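You operate a simulated robot arm through the tools that you are given. There is no shell and no other tool.

You are at the controls of a simulated two-armed robot. One attempt, no reset.

## Task
Take the number out of the line and tighten the letters again.
Fine: knob fully loose and slider right back before taking it; number into the wooden rack; slider pushed up again, blue knob at TIGHT. Set down upright: brass number.

It is judged by the outcome, as a careful person would: the job done as asked, and still so three seconds after it is handed in. It fails if anything else is knocked over, pushed out of place, dropped, spilled or broken.

## Robot
Two 6-joint arms with two-finger parallel grippers on one trunk that stands fixed in place. Base frame: the origin is at the foot of the trunk, x ahead of it, y to its left, z up; the work surface is at about z = 880. Readings come in mm, rad, newtons and seconds.
The left shoulder is at [280, 185, 1055], the right one opposite. With the tool pointing down near the work surface each hand reaches from about 560 to 940 mm from the base axis, measured 20 degrees to its own side. Payload 1.57 kg a hand.
The tool frame of a hand sits at the grasp point between the pads (the TCP): z along the fingers, y along the line on which they close. The tips reach 30 mm beyond it. Largest opening 80 mm; finger width 17, thickness 12; the body of the gripper, 40 by 82 mm, starts 80 mm behind the TCP.
Orientation is that of the tool frame in the base frame, as a unit quaternion [x, y, z, w]. With the fingers straight down and closing along the base's y, the tool's x points along the base's -x, its y along +y and its z along -z.

## Interface
- The arms move only by the tool drive_tool. It takes "left_increments", "right_increments" or both (then of equal length, played together; a hand with none holds still); each is a list of rows, each a list of 7 numbers: the turn, a rotation vector about the tool's x, y, z in units of 90 degrees (1.0 is 90 degrees), then the shift along the tool's x, y, z in units of 300 mm (1.0 is 300 mm), then the closure, from 0 (fully open) to 1 (shut). In form: [[ax, ay, az, dx, dy, dz, grip], ...]. A call has 1 to 20 rows; each row is the pose to reach, as a shift and turn from the pose commanded when the call began, along the tool's axes at that moment. A call with a number of a shift or a turn outside -1 to 1 is refused whole. A row lasts 0.2 s, in which the tool goes at most 50 mm and 0.15 rad; a call with a longer step from one row to the next is refused whole, and so is a gripper value outside its range. Where a pose cannot be reached the arm comes as near as it can. A force on the tool above 40 N (or 10 N above the force at the start of the call, whichever is more), or a blocked arm, ends the call early, and 0.2 s more pass. Each finger travels about 153 mm/s and halts on what it meets, pressing with about 30 N; the grip force reading is that of the motor and also rises with nothing between the fingers. The clock runs only during rows and for 0.2 s after the last one: add rows that repeat a pose to give the fingers time. It gives the time, the measured TCP pose, the force on the tool (base axes), the opening and the grip force at its end, in the units of the frame above (readings bear some noise), with the torque about the TCP (base axes, N m) and any sound that the robot's microphone picked up.
- Cameras (640 x 400 px; columns grow to the right, rows downward): "scene" is now at [249, 7.4, 1514.7]; the picture's right is [0.09, -1.00, 0.00], its down [-0.56, -0.05, -0.83] and it looks along [0.82, 0.08, -0.56] (base axes); focal length 290 px, centre (320, 200). "left" rides on the left gripper at [72, 7, -122] in its tool frame; the picture's right is [-0.09, 1.00, 0.00], its down [-0.84, -0.08, -0.54] and it looks along [-0.54, -0.05, 0.84] (tool axes); focal length 238 px, centre (320, 200). "right" rides on the right gripper at [72, -7, -122] in its tool frame; the picture's right is [0.09, 1.00, 0.00], its down [-0.84, 0.08, -0.54] and it looks along [-0.54, 0.05, 0.84] (tool axes); focal length 238 px, centre (320, 200). There is no depth. A picture from a camera that has moved, and an enlarged one, comes with that camera's place and axes in the base frame and with its lens.
- get_image(camera): a new picture of that camera. It takes no simulated time.
- raise_lower(by): slides the trunk up (or, below 0, down) by that many mm; the arms and the scene camera ride with it, the base frame stays. It gives what a move gives, with no picture.
- head_to(pan, tilt): turns the head with the scene camera to pan (to the left, within 1.501 rad either way) and tilt (down, from -0.506 to 1.204), counted from straight ahead of the robot. It gives what a move gives.
- enlarge(camera, box): a new picture of the part [left, top, right, bottom] of that camera's present view, enlarged. It takes no simulated time.
- sign_off(): hands the job in; it is judged then, once.

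Nothing tells you positions but the pictures and the camera data. Unless the task says otherwise, let go and move clear before handing in.

The tools are called after "Emit:" as a command line: name --argument value ..., lists and objects as JSON in quotes. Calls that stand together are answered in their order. drive_tool: Moves the arms, as the interface text tells. Its arguments: {"type":"object","properties":{"left_increments":{"type":"array","items":{"type":"array","items":{"type":"number"}}},"right_increments":{"type":"array","items":{"type":"array","items":{"type":"number"}}}},"required":[]} The other tools are called the same way: raise_lower (by) moves the trunk up or down; head_to (pan, tilt) turns the head that bears the scene camera; get_image (camera) takes a picture; enlarge (camera, box) takes an enlarged picture of a part of a camera's view; sign_off () hands the job in.

At the start:

```text
time: 0.0
left_eef_pos: [533.6, 293.1, 1360.6]
left_tool_rot: [0.0, 1.0, 0.001, 0.0]
left_force: [-0.2, -0.7, 0.2]
left_torque: [0.02, -0.01, 0.0]
left_grip_width: 80.1
left_grasp_force: 0.0
right_eef_pos: [569.5, -216.4, 1281.3]
right_tool_rot: [0.0, 1.0, 0.0, 0.001]
right_force: [0.4, 0.4, -0.2]
right_torque: [0.0, -0.03, 0.01]
right_grip_width: 80.0
right_grasp_force: 0.1
trunk travel left (down, up): [-750.0, 240.0]
head pan, tilt (commanded): [0.094, 0.593]
```

scene: 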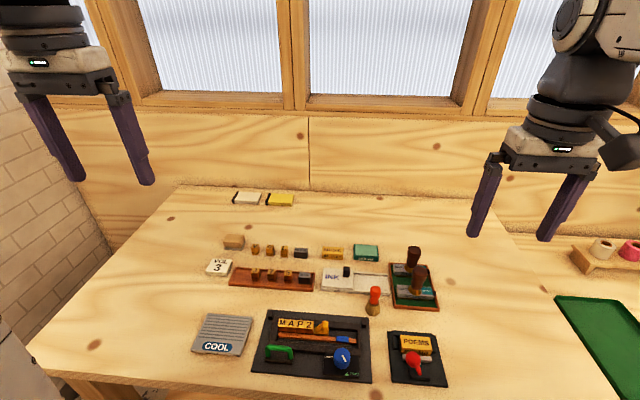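
right: 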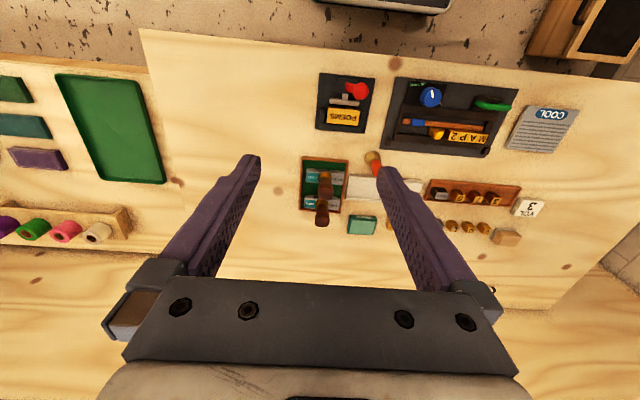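
left: 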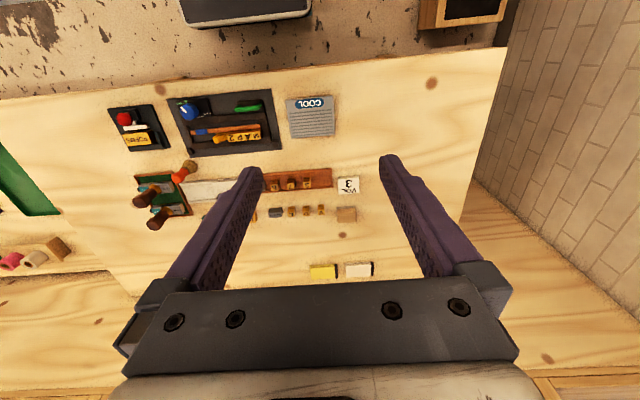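

I see a workbench with a black composing fixture holding the line "MAP2", a blue knob, a green handle, and a wooden rack behind it. I'll enlarge the pictures to understand the mechanism before moving.

Emit:
enlarge --camera "scene" --box '[240, 300, 400, 400]'

Emit:
enlarge --camera "scene" --box '[190, 180, 450, 342]'

Emit:
enlarge --camera "right" --box '[300, 60, 560, 222]'

Emit:
enlarge --camera "left" --box '[100, 80, 360, 242]'

```text
4.00 times, centred on (320, 350) of scene
camera zoom: at [249.0, 7.4, 1514.7], right [0.09, -1.0, 0.0], down [-0.56, -0.05, -0.83], along [0.82, 0.08, -0.56], focal length 1160 px, centre (320, -400)
```

zoom: 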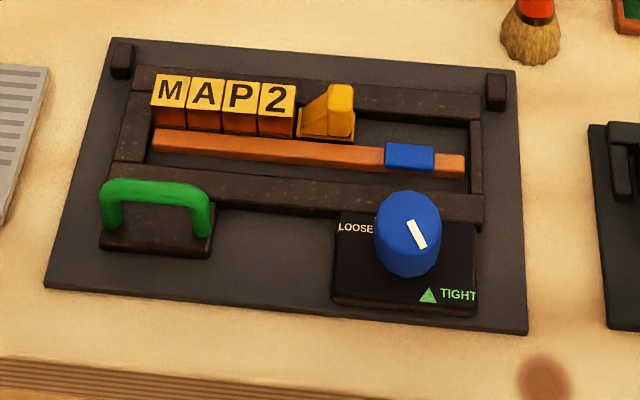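

```text
2.46 times, centred on (320, 261) of scene
camera zoom: at [249.0, 7.4, 1514.7], right [0.09, -1.0, 0.0], down [-0.56, -0.05, -0.83], along [0.82, 0.08, -0.56], focal length 714 px, centre (320, 50)
```

zoom: 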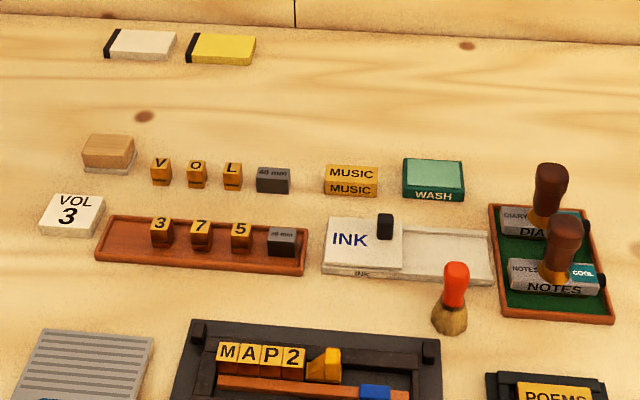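

```text
2.46 times, centred on (430, 141) of right
camera zoom: at [497.4, -223.2, 1402.4], right [-0.09, 1.0, 0.0], down [0.84, 0.08, 0.54], along [0.54, 0.05, -0.84], focal length 587 px, centre (49, 345)
```

zoom: 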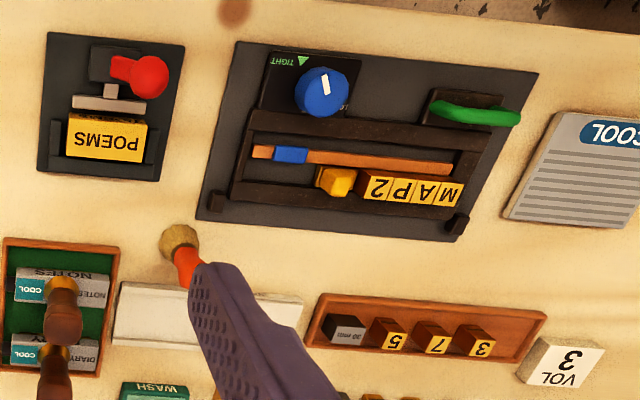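

```text
2.46 times, centred on (230, 161) of left
camera zoom: at [463.2, 299.7, 1483.0], right [0.09, 1.0, 0.0], down [0.84, -0.08, 0.54], along [0.54, -0.05, -0.84], focal length 587 px, centre (542, 296)
```

zoom: 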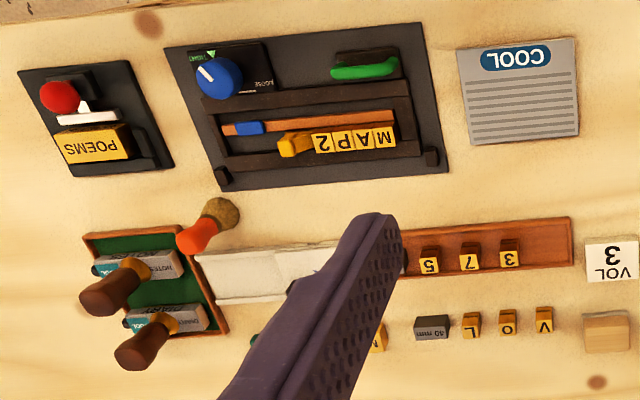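

The line is M A P 2, clamped from the right by a yellow slider. The blue knob at roughly (555, -8) points at TIGHT, and the brown rack behind holds 3, 7, 5 and a spacer. I'll bring the left hand nearer for a closer look.

Emit:
drive_tool --left_increments '[[0, 0, 0, 0.0, -0.1, 0.08, 0], [0, 0, 0, 0.0, -0.2, 0.16, 0], [0, 0, 0, 0.0, -0.3, 0.24, 0], [0, 0, 0, 0.0, -0.4, 0.32, 0], [0, 0, 0, 0.0, -0.5, 0.4, 0], [0, 0, 0, 0.0, -0.6, 0.48, 0], [0, 0, 0, 0.0, -0.7, 0.56, 0], [0, 0, 0, 0.0, -0.8, 0.64, 0], [0, 0, 0, 0.0, -0.8, 0.7, 0], [0, 0, 0, 0.0, -0.8, 0.7, 0]]'

```text
time: 2.2
left_eef_pos: [534.4, 52.0, 1151.9]
left_tool_rot: [0.0, 1.0, -0.001, -0.001]
left_force: [0.1, -0.4, -0.3]
left_torque: [-0.01, 0.01, 0.02]
left_grip_width: 79.9
left_grasp_force: 0.1
right_eef_pos: [569.7, -215.5, 1281.8]
right_tool_rot: [0.0, 1.0, 0.001, 0.001]
right_force: [0.8, -0.5, 0.3]
right_torque: [-0.04, 0.0, -0.01]
right_grip_width: 80.2
right_grasp_force: 0.1
trunk travel left (down, up): [-750.0, 240.0]
head pan, tilt (commanded): [0.094, 0.593]
```

The left hand is above the fixture now. I'll look through its camera.

Emit:
get_image --camera "left"

Emit:
get_image --camera "right"

```text
taken
camera left: at [463.2, 59.5, 1273.0], right [0.09, 1.0, 0.0], down [0.84, -0.08, 0.54], along [0.54, -0.05, -0.84], focal length 238 px, centre (320, 200)
```

left: 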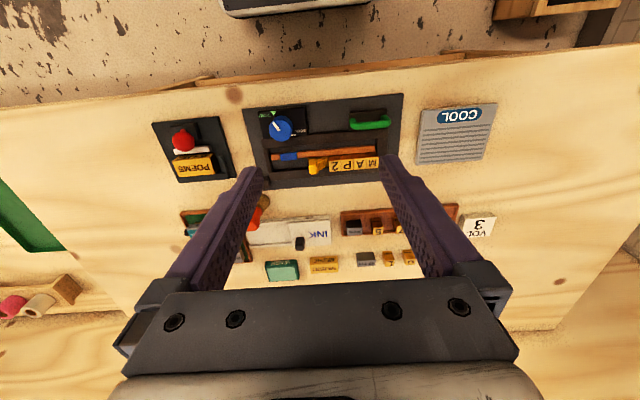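

```text
taken
camera right: at [497.4, -223.2, 1402.3], right [-0.09, 1.0, 0.0], down [0.84, 0.08, 0.54], along [0.54, 0.05, -0.84], focal length 238 px, centre (320, 200)
```

right: 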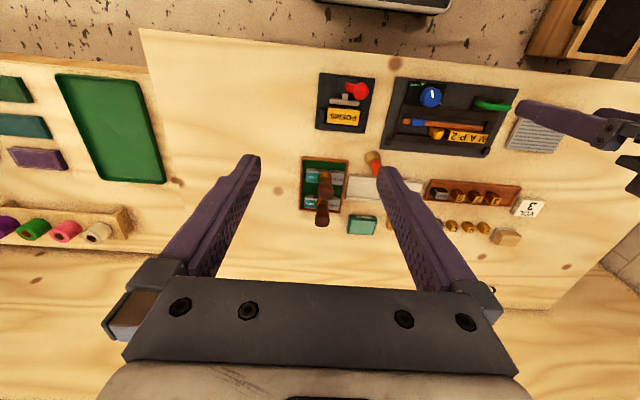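

The left camera shows the fixture upside down, with the robot side at the top. I'll enlarge the fixture and the rack.

Emit:
enlarge --camera "left" --box '[240, 88, 416, 198]'

Emit:
enlarge --camera "left" --box '[320, 180, 500, 292]'

Emit:
enlarge --camera "scene" --box '[300, 320, 380, 370]'

Emit:
enlarge --camera "scene" --box '[200, 230, 330, 311]'

```text
3.64 times, centred on (328, 143) of left
camera zoom: at [463.2, 59.5, 1273.0], right [0.09, 1.0, 0.0], down [0.84, -0.08, 0.54], along [0.54, -0.05, -0.84], focal length 867 px, centre (291, 407)
```

zoom: 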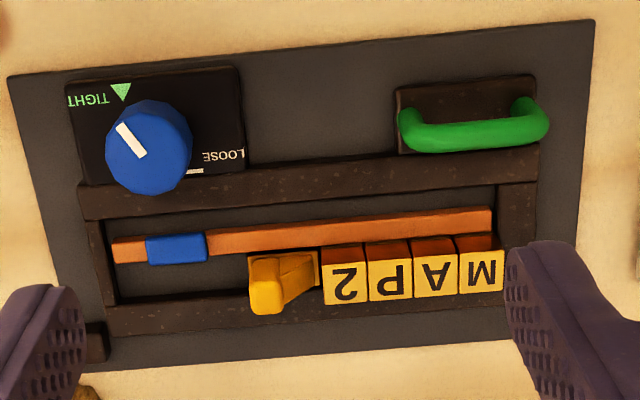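

```text
3.56 times, centred on (410, 236) of left
camera zoom: at [463.2, 59.5, 1273.0], right [0.09, 1.0, 0.0], down [0.84, -0.08, 0.54], along [0.54, -0.05, -0.84], focal length 848 px, centre (0, 72)
```

zoom: 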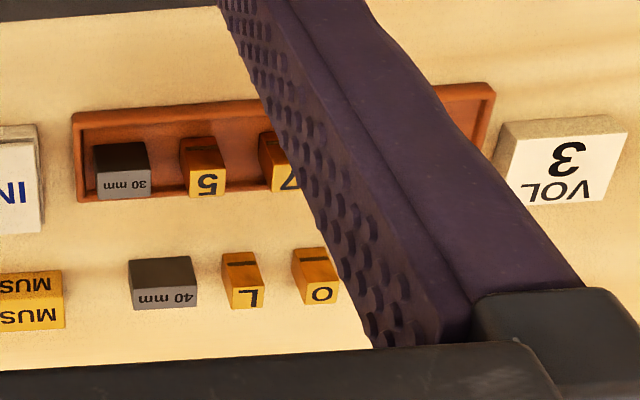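

```text
8.00 times, centred on (340, 345) of scene
camera zoom: at [249.1, 7.4, 1514.7], right [0.09, -1.0, 0.0], down [-0.56, -0.05, -0.83], along [0.82, 0.08, -0.56], focal length 2319 px, centre (160, -960)
```

zoom: 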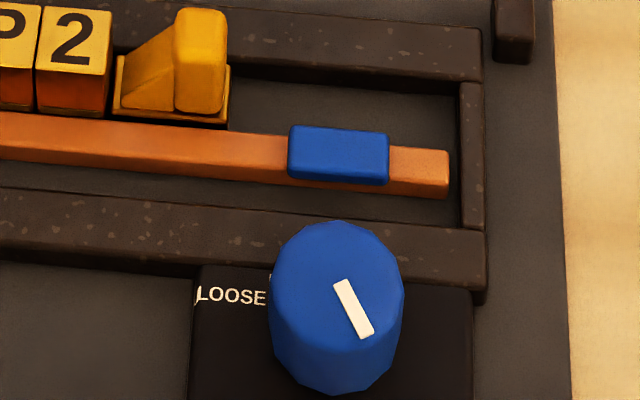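

```text
4.92 times, centred on (265, 270) of scene
camera zoom: at [249.1, 7.4, 1514.7], right [0.09, -1.0, 0.0], down [-0.56, -0.05, -0.83], along [0.82, 0.08, -0.56], focal length 1427 px, centre (591, -147)
```

zoom: 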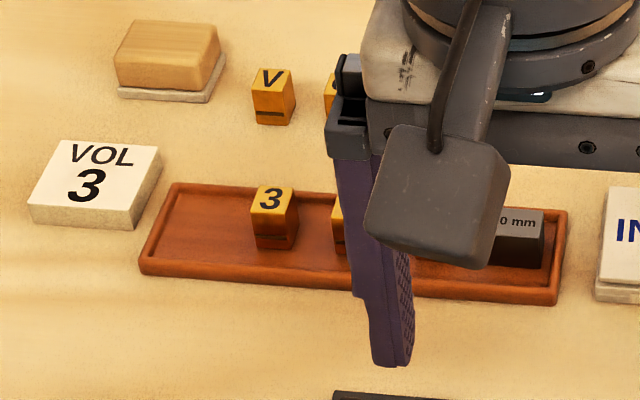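

The knob's white mark points at the TIGHT triangle, and there's a LOOSE tick on the far left side of the dial. I'll go lower with the left hand for a sharper view before deciding how to turn it.

Emit:
drive_tool --left_increments '[[0, 0, 0, 0.05, -0.03, 0.12, 0], [0, 0, 0, 0.1, -0.06, 0.24, 0], [0, 0, 0, 0.14, -0.08, 0.36, 0], [0, 0, 0, 0.14, -0.08, 0.36, 0]]'

Emit:
get_image --camera "left"

Emit:
enlarge --camera "left" --box '[180, 60, 340, 160]'

Emit:
enlarge --camera "left" --box '[260, 100, 420, 200]'

```text
time: 3.2
left_eef_pos: [491.6, 28.8, 1044.4]
left_tool_rot: [0.0, 1.0, 0.0, 0.0]
left_force: [0.1, 0.0, -0.8]
left_torque: [-0.01, -0.02, 0.02]
left_grip_width: 80.0
left_grasp_force: 0.1
right_eef_pos: [569.8, -216.8, 1281.0]
right_tool_rot: [0.0, 1.0, 0.0, 0.001]
right_force: [0.1, -1.3, 0.2]
right_torque: [-0.03, -0.01, 0.01]
right_grip_width: 80.1
right_grasp_force: 0.0
trunk travel left (down, up): [-750.0, 240.0]
head pan, tilt (commanded): [0.094, 0.593]
```

```text
taken
camera left: at [420.8, 35.8, 1165.2], right [0.09, 1.0, 0.0], down [0.84, -0.08, 0.54], along [0.54, -0.05, -0.84], focal length 238 px, centre (320, 200)
```

left: 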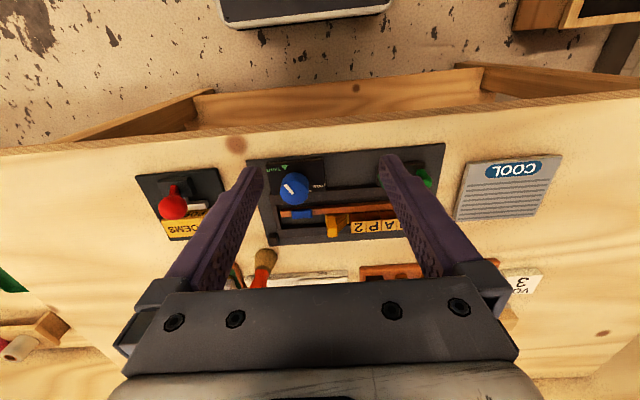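

```text
4.00 times, centred on (260, 110) of left
camera zoom: at [420.8, 35.8, 1165.2], right [0.09, 1.0, 0.0], down [0.84, -0.08, 0.54], along [0.54, -0.05, -0.84], focal length 953 px, centre (560, 560)
```

zoom: 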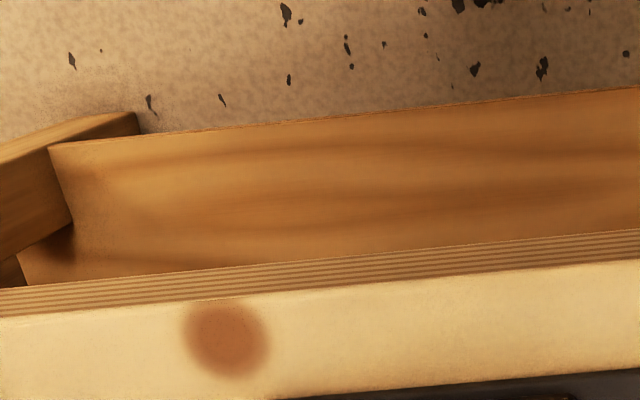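

```text
4.00 times, centred on (340, 150) of left
camera zoom: at [420.8, 35.8, 1165.2], right [0.09, 1.0, 0.0], down [0.84, -0.08, 0.54], along [0.54, -0.05, -0.84], focal length 953 px, centre (240, 400)
```

zoom: 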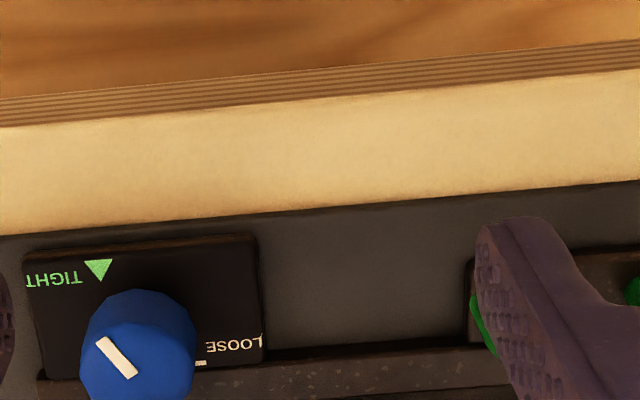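

The fixture sits in the middle of this view; I'll enlarge that part.

Emit:
enlarge --camera "left" --box '[250, 150, 346, 210]'

Emit:
enlarge --camera "left" --box '[290, 185, 418, 265]'

Emit:
enlarge --camera "right" --box '[380, 70, 540, 170]'

```text
6.67 times, centred on (298, 180) of left
camera zoom: at [420.8, 35.8, 1165.2], right [0.09, 1.0, 0.0], down [0.84, -0.08, 0.54], along [0.54, -0.05, -0.84], focal length 1589 px, centre (467, 333)
```

zoom: 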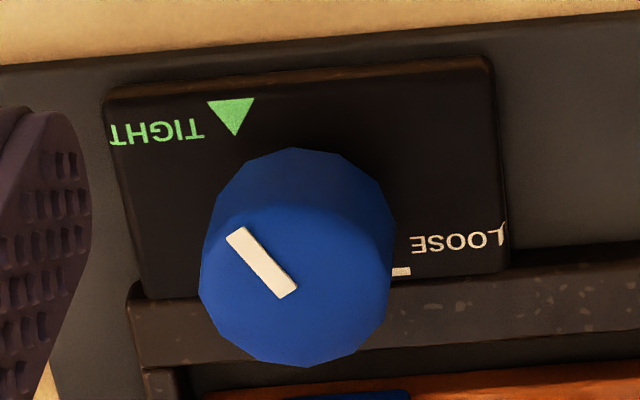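

```text
5.00 times, centred on (354, 225) of left
camera zoom: at [420.8, 35.8, 1165.2], right [0.09, 1.0, 0.0], down [0.84, -0.08, 0.54], along [0.54, -0.05, -0.84], focal length 1192 px, centre (150, 75)
```

zoom: 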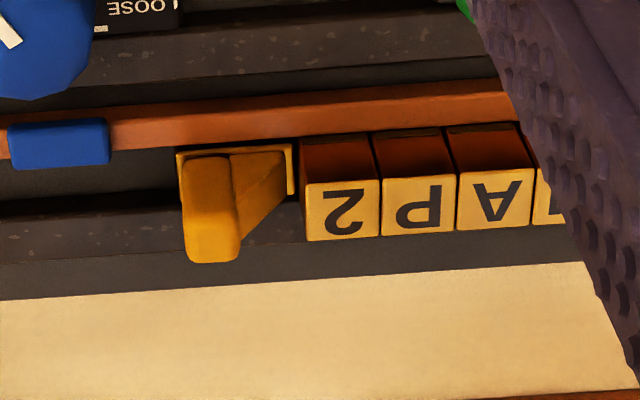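

```text
4.00 times, centred on (460, 120) of right
camera zoom: at [497.5, -223.3, 1402.3], right [-0.09, 1.0, 0.0], down [0.84, 0.08, 0.54], along [0.54, 0.05, -0.84], focal length 953 px, centre (-240, 520)
```

zoom: 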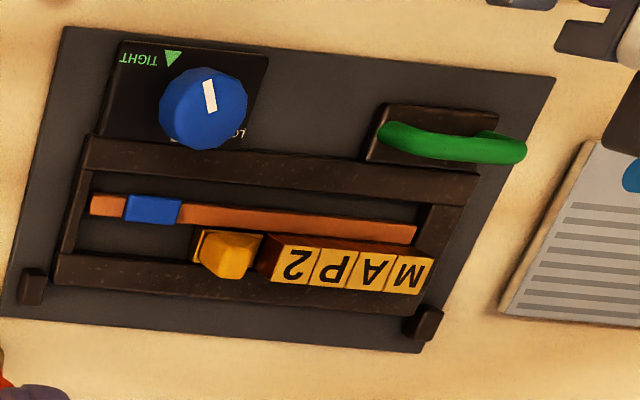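

The dial shows a LOOSE tick on the far side of the knob, partly hidden by it. I'll zoom in from other angles to place the tick.

Emit:
enlarge --camera "right" --box '[408, 75, 456, 105]'

Emit:
enlarge --camera "right" --box '[390, 110, 510, 160]'

Emit:
enlarge --camera "scene" --box '[320, 340, 368, 370]'

```text
13.33 times, centred on (432, 90) of right
camera zoom: at [497.5, -223.3, 1402.3], right [-0.09, 1.0, 0.0], down [0.84, 0.08, 0.54], along [0.54, 0.05, -0.84], focal length 3178 px, centre (-1173, 1667)
```

zoom: 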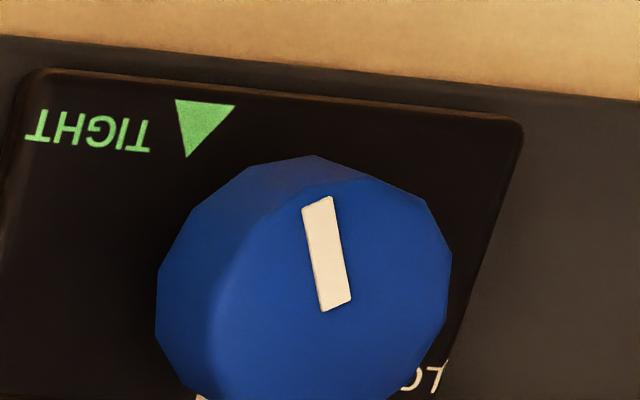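

```text
5.33 times, centred on (450, 135) of right
camera zoom: at [497.5, -223.3, 1402.3], right [-0.09, 1.0, 0.0], down [0.84, 0.08, 0.54], along [0.54, 0.05, -0.84], focal length 1271 px, centre (-373, 547)
```

zoom: 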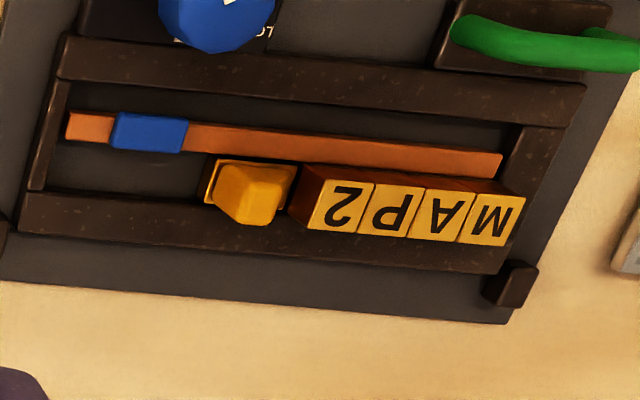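

```text
13.33 times, centred on (344, 355) of scene
camera zoom: at [249.1, 7.3, 1514.7], right [0.09, -1.0, 0.0], down [-0.56, -0.05, -0.83], along [0.82, 0.08, -0.56], focal length 3865 px, centre (0, -1867)
```

zoom: 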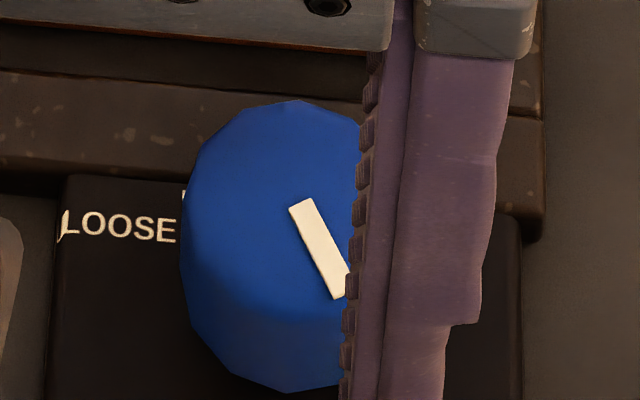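

The plate spans about x 533–681, y −70 to 176, and the 2 is a cube roughly 20 mm wide centred near (635, 69) with its top at z≈907. Next I'll turn the left hand 90° over the green handle and bring the right hand lower to view the fixture from the other side.

Emit:
drive_tool --left_increments '[[0, 0, 0.083, -0.02, 0.026, -0.005, 0], [0, 0, 0.167, -0.04, 0.052, -0.01, 0], [0, 0, 0.25, -0.06, 0.078, -0.015, 0], [0, 0, 0.333, -0.08, 0.104, -0.02, 0], [0, 0, 0.417, -0.1, 0.13, -0.025, 0], [0, 0, 0.5, -0.12, 0.156, -0.03, 0], [0, 0, 0.583, -0.14, 0.182, -0.035, 0], [0, 0, 0.667, -0.16, 0.208, -0.04, 0], [0, 0, 0.75, -0.18, 0.234, -0.045, 0], [0, 0, 0.833, -0.2, 0.26, -0.05, 0], [0, 0, 0.917, -0.22, 0.29, -0.053, 0], [0, 0, 1.0, -0.233, 0.311, -0.053, 0], [0, 0, 1.0, -0.233, 0.311, -0.053, 0]]' --right_increments '[[0, 0, 0, 0.011, 0.018, 0.05, 0], [0, 0, 0, 0.022, 0.036, 0.1, 0], [0, 0, 0, 0.033, 0.054, 0.15, 0], [0, 0, 0, 0.044, 0.072, 0.2, 0], [0, 0, 0, 0.055, 0.09, 0.25, 0], [0, 0, 0, 0.066, 0.108, 0.3, 0], [0, 0, 0, 0.077, 0.126, 0.35, 0], [0, 0, 0, 0.088, 0.144, 0.4, 0], [0, 0, 0, 0.099, 0.162, 0.45, 0], [0, 0, 0, 0.11, 0.18, 0.5, 0], [0, 0, 0, 0.121, 0.198, 0.55, 0], [0, 0, 0, 0.132, 0.22, 0.604, 0], [0, 0, 0, 0.132, 0.22, 0.604, 0]]'

Emit:
get_image --camera "left"

Emit:
get_image --camera "right"

Emit:
get_image --camera "scene"

```text
time: 6.0
left_eef_pos: [561.8, 123.7, 1058.4]
left_tool_rot: [0.707, 0.707, 0.001, -0.001]
left_force: [-0.1, -0.8, -0.1]
left_torque: [0.01, 0.02, 0.02]
left_grip_width: 80.1
left_grasp_force: 0.1
right_eef_pos: [529.9, -148.1, 1100.5]
right_tool_rot: [0.0, 1.0, 0.0, 0.0]
right_force: [-0.9, 0.0, -0.2]
right_torque: [0.01, 0.02, -0.01]
right_grip_width: 79.9
right_grasp_force: 0.1
trunk travel left (down, up): [-750.0, 240.0]
head pan, tilt (commanded): [0.094, 0.593]
```

```text
taken
camera left: at [570.1, 194.5, 1180.8], right [1.0, -0.09, 0.0], down [-0.08, -0.84, 0.54], along [-0.05, -0.54, -0.84], focal length 238 px, centre (320, 200)
```

left: 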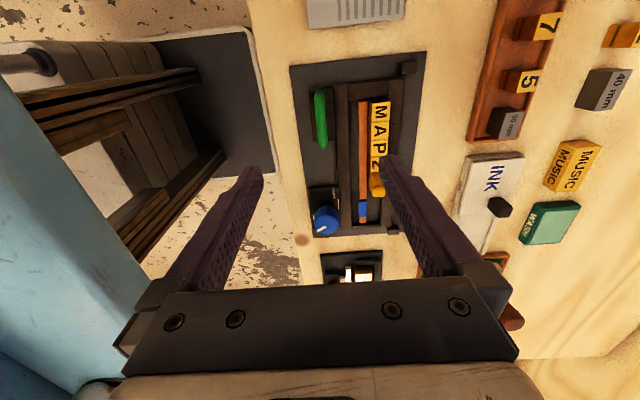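

```text
taken
camera right: at [457.4, -156.9, 1221.1], right [-0.09, 1.0, 0.0], down [0.84, 0.08, 0.54], along [0.54, 0.05, -0.84], focal length 238 px, centre (320, 200)
```

right: 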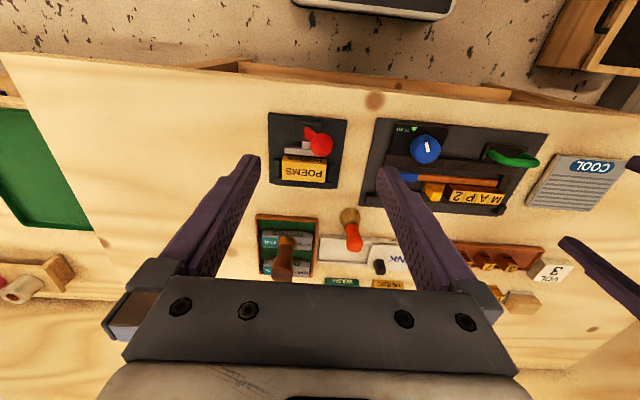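

```text
taken
camera scene: at [249.1, 7.4, 1514.7], right [0.09, -1.0, 0.0], down [-0.56, -0.05, -0.83], along [0.82, 0.08, -0.56], focal length 290 px, centre (320, 200)
```

scene: 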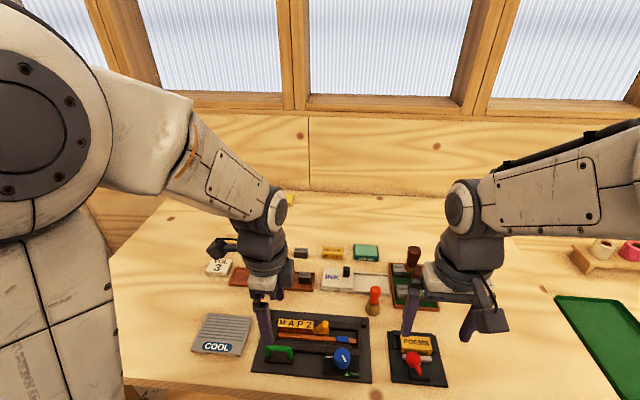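

Both hands moved as planned and the left camera now looks at the fixture from the left side. I'll enlarge both views.

Emit:
enlarge --camera "left" --box '[290, 80, 450, 180]'

Emit:
enlarge --camera "left" --box '[290, 150, 418, 230]'

Emit:
enlarge --camera "right" --box '[380, 115, 540, 215]'

Emit:
enlarge --camera "right" --box '[385, 120, 465, 170]'

```text
4.00 times, centred on (370, 130) of left
camera zoom: at [570.1, 194.5, 1180.8], right [1.0, -0.09, 0.0], down [-0.08, -0.84, 0.54], along [-0.05, -0.54, -0.84], focal length 953 px, centre (120, 480)
```

zoom: 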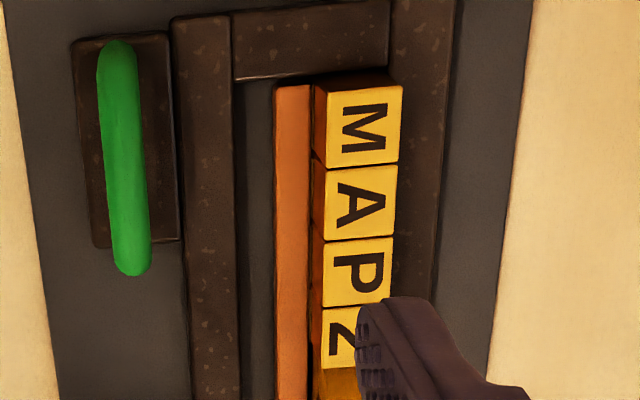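

```text
5.00 times, centred on (354, 190) of left
camera zoom: at [570.1, 194.5, 1180.8], right [1.0, -0.09, 0.0], down [-0.08, -0.84, 0.54], along [-0.05, -0.54, -0.84], focal length 1192 px, centre (150, 250)
```

zoom: 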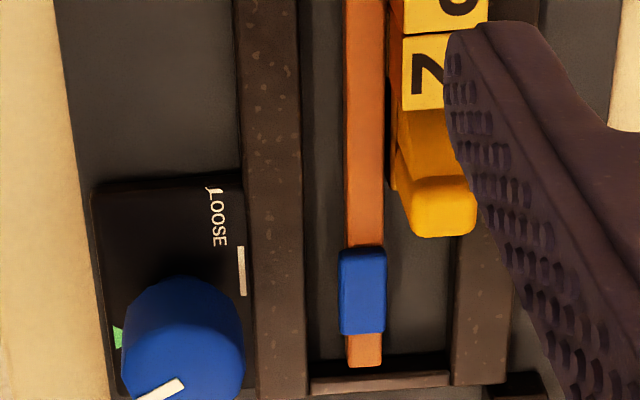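

```text
4.00 times, centred on (460, 165) of right
camera zoom: at [457.4, -156.9, 1221.1], right [-0.09, 1.0, 0.0], down [0.84, 0.08, 0.54], along [0.54, 0.05, -0.84], focal length 953 px, centre (-240, 340)
```

zoom: 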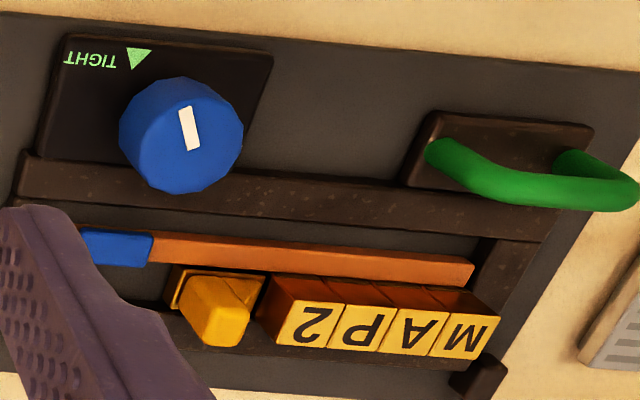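

```text
8.00 times, centred on (425, 145) of right
camera zoom: at [457.4, -156.9, 1221.1], right [-0.09, 1.0, 0.0], down [0.84, 0.08, 0.54], along [0.54, 0.05, -0.84], focal length 1907 px, centre (-520, 640)
```

zoom: 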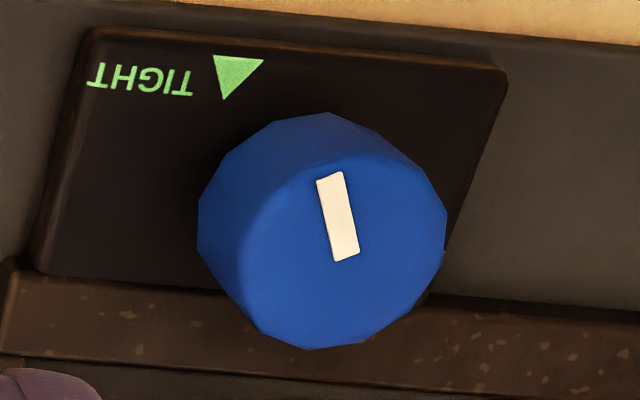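

The handle bar is near (566, 126, 911) and runs along y. The knob is about 36 mm across, with its top near z 926 at (560, −6.5), and the letters stand 15 mm above the low frame. I'll lower the left hand above the handle with its fingers half open and check alignment.

Emit:
drive_tool --left_increments '[[0, 0, 0, 0.003, 0.008, 0.08, 0.3], [0, 0, 0, 0.0063, 0.0157, 0.16, 0.5], [0, 0, 0, 0.0063, 0.0157, 0.24, 0.5], [0, 0, 0, 0.0063, 0.0157, 0.32, 0.5], [0, 0, 0, 0.0063, 0.0157, 0.32, 0.5]]'

Emit:
get_image --camera "left"

Emit:
enlarge --camera "right" --box '[440, 110, 600, 210]'

Emit:
enlarge --camera "scene" --box '[240, 300, 400, 400]'

```text
time: 7.2
left_eef_pos: [565.8, 123.9, 962.7]
left_tool_rot: [0.707, 0.707, 0.0, -0.001]
left_force: [0.2, 0.0, 0.2]
left_torque: [0.01, -0.02, -0.02]
left_grip_width: 40.0
left_grasp_force: 0.0
right_eef_pos: [528.7, -149.4, 1100.6]
right_tool_rot: [-0.001, 1.0, 0.0, 0.001]
right_force: [-0.7, 0.4, 0.3]
right_torque: [-0.01, 0.03, -0.03]
right_grip_width: 80.0
right_grasp_force: 0.1
trunk travel left (down, up): [-750.0, 240.0]
head pan, tilt (commanded): [0.094, 0.593]
```

```text
taken
camera left: at [574.2, 196.3, 1084.3], right [1.0, -0.09, 0.0], down [-0.08, -0.84, 0.54], along [-0.05, -0.54, -0.84], focal length 238 px, centre (320, 200)
```

left: 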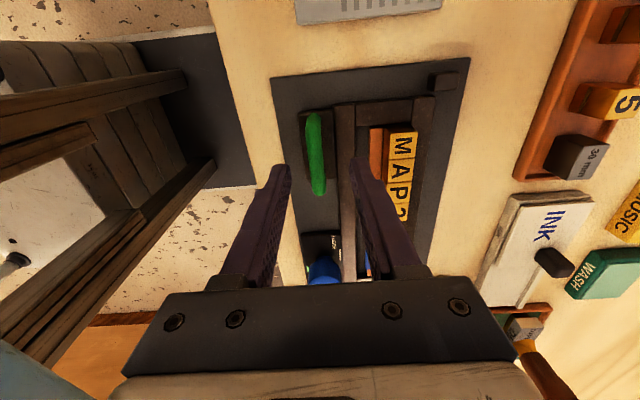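

```text
4.00 times, centred on (520, 160) of right
camera zoom: at [457.5, -157.0, 1221.2], right [-0.09, 1.0, 0.0], down [0.84, 0.08, 0.54], along [0.54, 0.05, -0.84], focal length 953 px, centre (-480, 360)
```

zoom: 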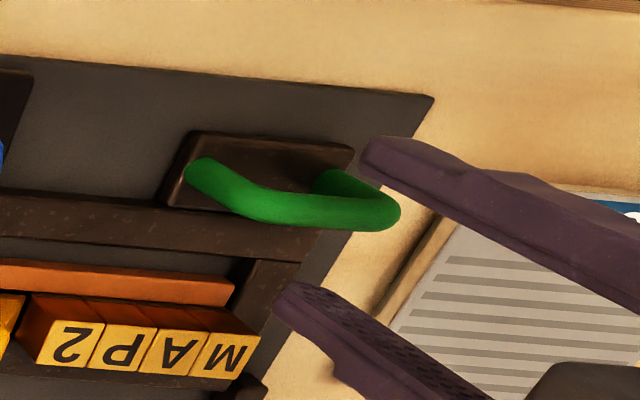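

```text
4.00 times, centred on (320, 350) of scene
camera zoom: at [249.2, 7.4, 1514.7], right [0.09, -1.0, 0.0], down [-0.56, -0.05, -0.83], along [0.82, 0.08, -0.56], focal length 1160 px, centre (320, -400)
```

zoom: 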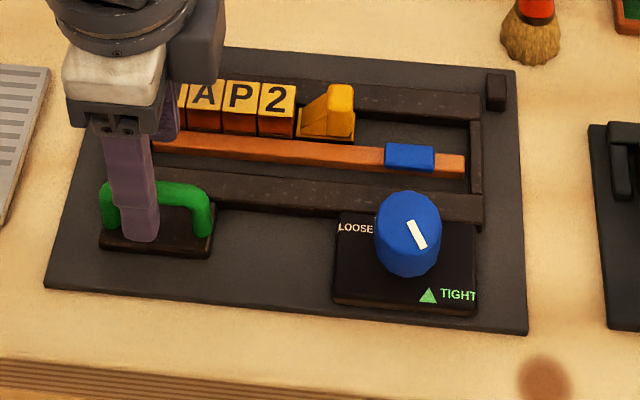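

The fingers straddle the handle. I'll zoom in to check the centring before going down.

Emit:
enlarge --camera "left" --box '[256, 100, 384, 200]'

```text
4.00 times, centred on (320, 150) of left
camera zoom: at [574.2, 196.3, 1084.3], right [1.0, -0.09, 0.0], down [-0.08, -0.84, 0.54], along [-0.05, -0.54, -0.84], focal length 953 px, centre (320, 400)
```

zoom: 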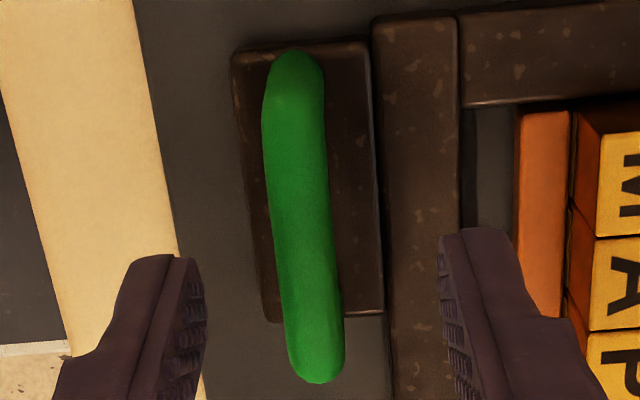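

The handle centre reads about x 565, within a millimetre of the hand. I'll go down around it and close gently.

Emit:
drive_tool --left_increments '[[0, 0, 0, 0, -0.002, 0.03, 0.5], [0, 0, 0, 0.004, -0.002, 0.06, 0.5], [0, 0, 0, 0.004, -0.002, 0.09, 0.5], [0, 0, 0, 0.004, -0.002, 0.115, 0.5], [0, 0, 0, 0.004, -0.002, 0.115, 0.7], [0, 0, 0, 0.004, -0.002, 0.115, 0.78], [0, 0, 0, 0.004, -0.002, 0.115, 0.78]]'

Emit:
enlarge --camera "left" --box '[256, 100, 384, 200]'

Emit:
enlarge --camera "right" --box '[440, 110, 600, 210]'

```text
time: 8.8
left_eef_pos: [566.7, 125.5, 929.1]
left_tool_rot: [0.707, 0.707, -0.001, 0.0]
left_force: [0.5, 0.5, -0.1]
left_torque: [-0.01, 0.01, 0.0]
left_grip_width: 17.7
left_grasp_force: 0.1
right_eef_pos: [528.7, -150.0, 1101.2]
right_tool_rot: [-0.001, 1.0, 0.001, 0.001]
right_force: [0.7, -0.8, 0.0]
right_torque: [-0.02, -0.03, -0.01]
right_grip_width: 80.0
right_grasp_force: 0.1
trunk travel left (down, up): [-750.0, 240.0]
head pan, tilt (commanded): [0.094, 0.593]
```

```text
4.00 times, centred on (320, 150) of left
camera zoom: at [574.1, 197.4, 1050.8], right [1.0, -0.09, 0.0], down [-0.08, -0.84, 0.54], along [-0.05, -0.54, -0.84], focal length 953 px, centre (320, 400)
```

zoom: 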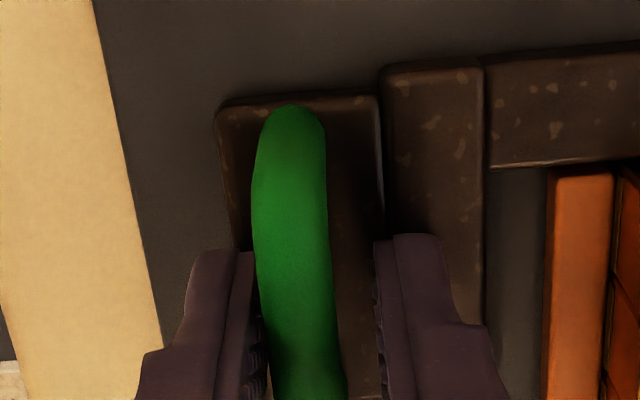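

```text
4.00 times, centred on (520, 160) of right
camera zoom: at [457.4, -157.0, 1221.3], right [-0.09, 1.0, 0.0], down [0.84, 0.08, 0.54], along [0.54, 0.05, -0.84], focal length 953 px, centre (-480, 360)
```

zoom: 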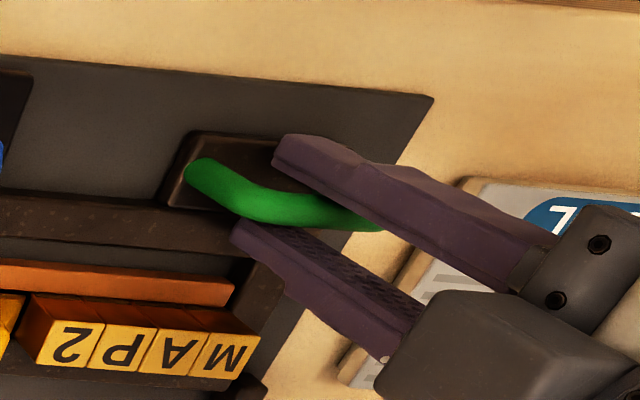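

The handle sits about 2 mm toward the near finger. I'll shift the left hand 2.3 mm toward the robot and then close on it.

Emit:
drive_tool --left_increments '[[0, 0, 0, 0, -0.0077, 0, 0.78], [0, 0, 0, 0, -0.0077, 0, 0.78], [0, 0, 0, 0, -0.0077, 0, 0.83], [0, 0, 0, 0, -0.0077, 0, 0.83]]'

Emit:
enlarge --camera "left" --box '[256, 100, 384, 200]'

```text
time: 9.8
left_eef_pos: [563.9, 125.8, 930.3]
left_tool_rot: [0.707, 0.707, 0.0, 0.0]
left_force: [0.3, 0.1, -0.1]
left_torque: [-0.02, 0.02, 0.04]
left_grip_width: 13.6
left_grasp_force: 0.0
right_eef_pos: [528.5, -150.3, 1100.1]
right_tool_rot: [-0.001, 1.0, 0.0, 0.0]
right_force: [0.2, -0.6, -0.8]
right_torque: [-0.01, -0.02, -0.03]
right_grip_width: 79.9
right_grasp_force: 0.1
trunk travel left (down, up): [-750.0, 240.0]
head pan, tilt (commanded): [0.094, 0.593]
```

```text
4.00 times, centred on (320, 150) of left
camera zoom: at [571.5, 197.3, 1050.8], right [1.0, -0.09, 0.0], down [-0.08, -0.84, 0.54], along [-0.05, -0.54, -0.84], focal length 953 px, centre (320, 400)
```

zoom: 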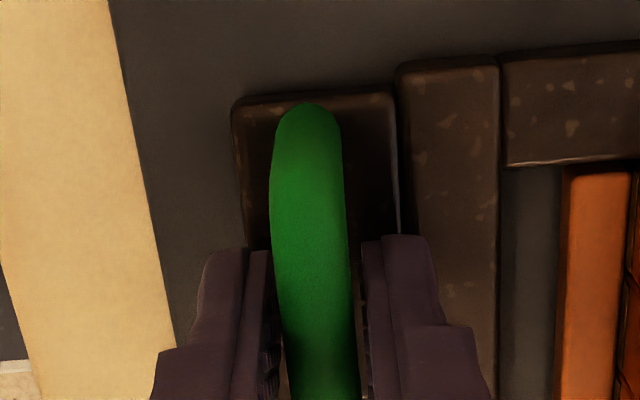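

The handle is now centred between the pads, so I'll close on it.

Emit:
drive_tool --left_increments '[[0, 0, 0, 0, 0, 0, 0.87], [0, 0, 0, 0, 0, 0, 0.92], [0, 0, 0, 0, 0, 0, 1.0], [0, 0, 0, 0, 0, 0, 1.0]]'

Emit:
enlarge --camera "left" --box '[256, 100, 384, 200]'

```text
time: 10.8
left_eef_pos: [563.8, 125.0, 928.8]
left_tool_rot: [0.707, 0.707, 0.001, 0.0]
left_force: [2.7, 1.0, 0.6]
left_torque: [-0.02, 0.03, -0.01]
left_grip_width: 11.0
left_grasp_force: 28.3
right_eef_pos: [529.3, -150.0, 1100.3]
right_tool_rot: [0.0, 1.0, 0.001, 0.0]
right_force: [-0.6, 0.8, 0.4]
right_torque: [-0.02, 0.03, 0.03]
right_grip_width: 80.2
right_grasp_force: 0.2
trunk travel left (down, up): [-750.0, 240.0]
head pan, tilt (commanded): [0.094, 0.593]
```

```text
4.00 times, centred on (320, 150) of left
camera zoom: at [571.6, 197.3, 1050.8], right [1.0, -0.09, 0.0], down [-0.08, -0.84, 0.54], along [-0.05, -0.54, -0.84], focal length 953 px, centre (320, 400)
```

zoom: 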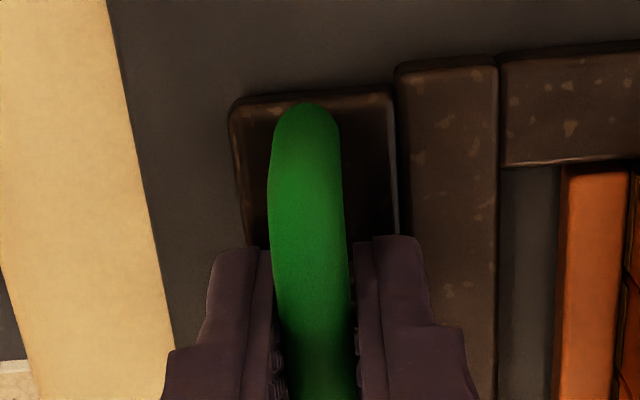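

The handle is held without moving the plate. Now I'll bring the right hand above the blue knob at about (559.5, −6.5), partly open.

Emit:
drive_tool --right_increments '[[0, 0, 0, -0.02, 0.08, 0.05, 0.1], [0, 0, 0, -0.04, 0.17, 0.1, 0.2], [0, 0, 0, -0.06, 0.26, 0.16, 0.3], [0, 0, 0, -0.08, 0.35, 0.22, 0.3], [0, 0, 0, -0.1033, 0.44, 0.28, 0.3], [0, 0, 0, -0.1033, 0.4783, 0.3333, 0.3], [0, 0, 0, -0.1033, 0.4783, 0.3333, 0.3]]'

Emit:
get_image --camera "right"

Emit:
get_image --camera "scene"

```text
time: 12.4
left_eef_pos: [563.6, 126.0, 928.8]
left_tool_rot: [0.707, 0.707, 0.0, 0.0]
left_force: [2.9, -0.2, 1.9]
left_torque: [-0.03, 0.02, -0.03]
left_grip_width: 10.8
left_grasp_force: 28.2
right_eef_pos: [560.9, -5.9, 1001.0]
right_tool_rot: [0.0, 1.0, 0.001, 0.0]
right_force: [0.2, 0.7, 0.4]
right_torque: [0.0, -0.02, 0.03]
right_grip_width: 56.0
right_grasp_force: 0.1
trunk travel left (down, up): [-750.0, 240.0]
head pan, tilt (commanded): [0.094, 0.593]
```

```text
taken
camera right: at [489.0, -13.2, 1121.5], right [-0.09, 1.0, 0.0], down [0.84, 0.08, 0.54], along [0.54, 0.05, -0.84], focal length 238 px, centre (320, 200)
```

right: 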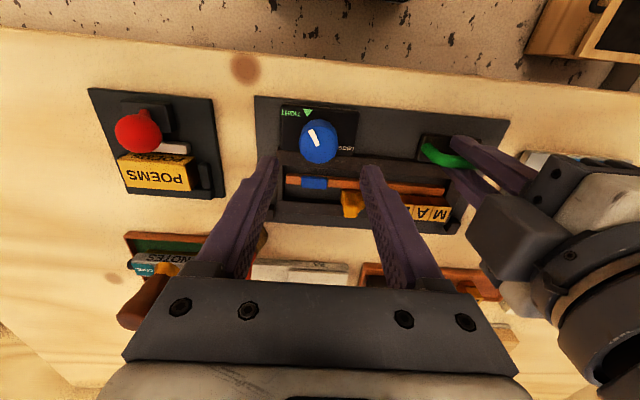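

```text
taken
camera scene: at [249.1, 7.4, 1514.7], right [0.09, -1.0, 0.0], down [-0.56, -0.05, -0.83], along [0.82, 0.08, -0.56], focal length 290 px, centre (320, 200)
```

scene: 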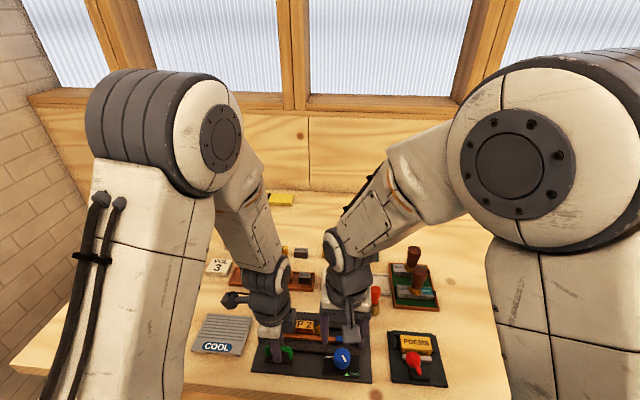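

The right hand is over the knob. I'll zoom on the dial from here.

Emit:
enlarge --camera "right" --box '[264, 96, 376, 166]'

Emit:
enlarge --camera "right" --box '[240, 150, 400, 250]'

Emit:
enlarge --camera "scene" --box '[270, 320, 382, 390]'

```text
5.71 times, centred on (320, 131) of right
camera zoom: at [489.0, -13.2, 1121.5], right [-0.09, 1.0, 0.0], down [0.84, 0.08, 0.54], along [0.54, 0.05, -0.84], focal length 1362 px, centre (320, 594)
```

zoom: 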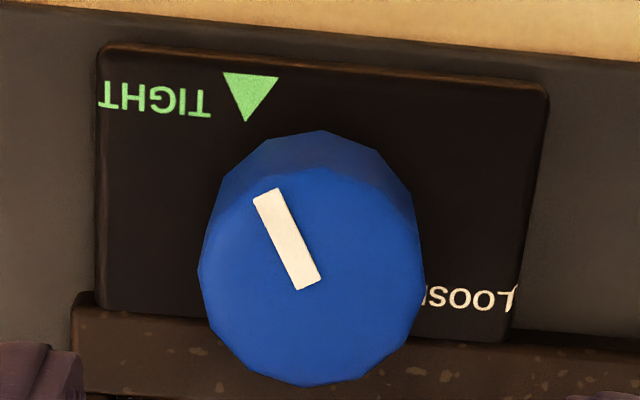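

```text
4.00 times, centred on (320, 200) of right
camera zoom: at [489.0, -13.2, 1121.5], right [-0.09, 1.0, 0.0], down [0.84, 0.08, 0.54], along [0.54, 0.05, -0.84], focal length 953 px, centre (320, 200)
```

zoom: 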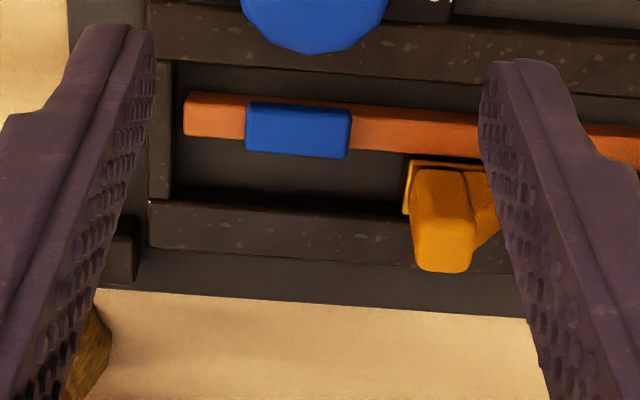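

```text
5.71 times, centred on (326, 355) of scene
camera zoom: at [249.1, 7.4, 1514.7], right [0.09, -1.0, 0.0], down [-0.56, -0.05, -0.83], along [0.82, 0.08, -0.56], focal length 1656 px, centre (286, -686)
```

zoom: 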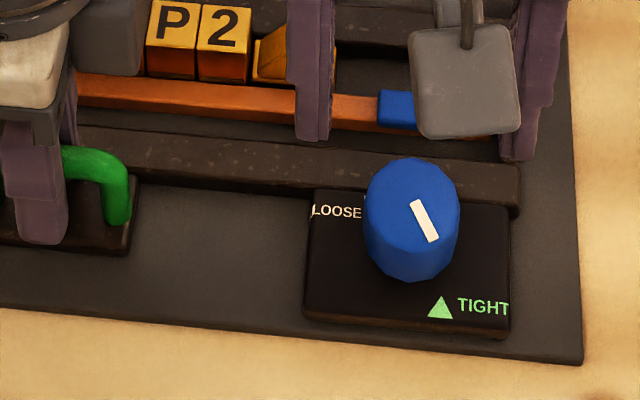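

From this camera the knob centre is about 2 mm nearer the robot and 2 mm to the right of the hand. I'll correct that, lower a little, and check again.

Emit:
drive_tool --right_increments '[[0, 0, 0, 0.0067, -0.006, 0.06, 0.3], [0, 0, 0, 0.0067, -0.006, 0.11, 0.3], [0, 0, 0, 0.0067, -0.006, 0.11, 0.3]]'

Emit:
get_image --camera "right"

Emit:
enlarge --camera "right" --box '[240, 100, 400, 200]'

Emit:
enlarge --camera "scene" --box '[270, 320, 382, 390]'

```text
time: 13.2
left_eef_pos: [564.0, 125.8, 930.3]
left_tool_rot: [0.707, 0.707, 0.0, 0.0]
left_force: [3.9, 0.5, 3.1]
left_torque: [-0.01, -0.01, 0.06]
left_grip_width: 10.9
left_grasp_force: 28.6
right_eef_pos: [559.6, -7.6, 966.6]
right_tool_rot: [0.0, 1.0, 0.0, 0.0]
right_force: [0.0, -0.2, -0.8]
right_torque: [0.0, 0.03, 0.0]
right_grip_width: 55.9
right_grasp_force: 0.0
trunk travel left (down, up): [-750.0, 240.0]
head pan, tilt (commanded): [0.094, 0.593]
```

```text
taken
camera right: at [487.4, -15.3, 1088.0], right [-0.09, 1.0, 0.0], down [0.84, 0.08, 0.54], along [0.54, 0.05, -0.84], focal length 238 px, centre (320, 200)
```

right: 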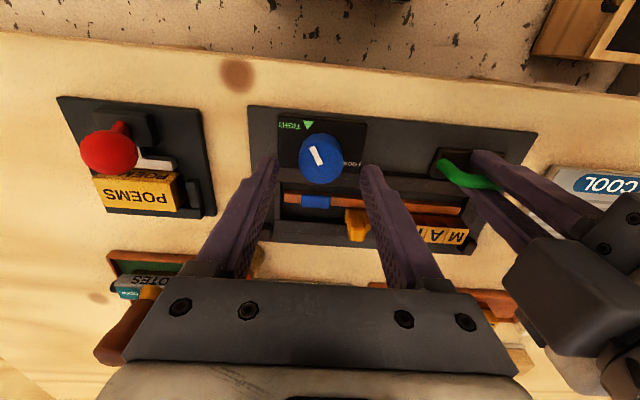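

```text
4.00 times, centred on (320, 150) of right
camera zoom: at [487.4, -15.3, 1088.0], right [-0.09, 1.0, 0.0], down [0.84, 0.08, 0.54], along [0.54, 0.05, -0.84], focal length 953 px, centre (320, 400)
```

zoom: 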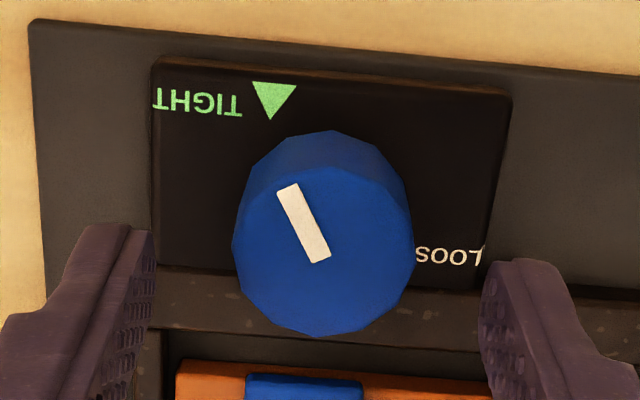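

```text
5.71 times, centred on (326, 355) of scene
camera zoom: at [249.1, 7.4, 1514.7], right [0.09, -1.0, 0.0], down [-0.56, -0.05, -0.83], along [0.82, 0.08, -0.56], focal length 1656 px, centre (286, -686)
```

zoom: 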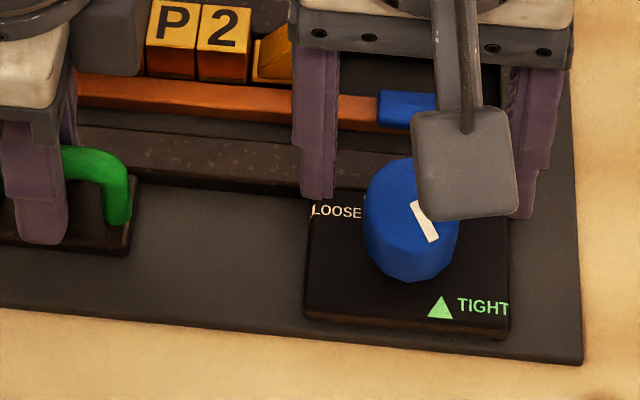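

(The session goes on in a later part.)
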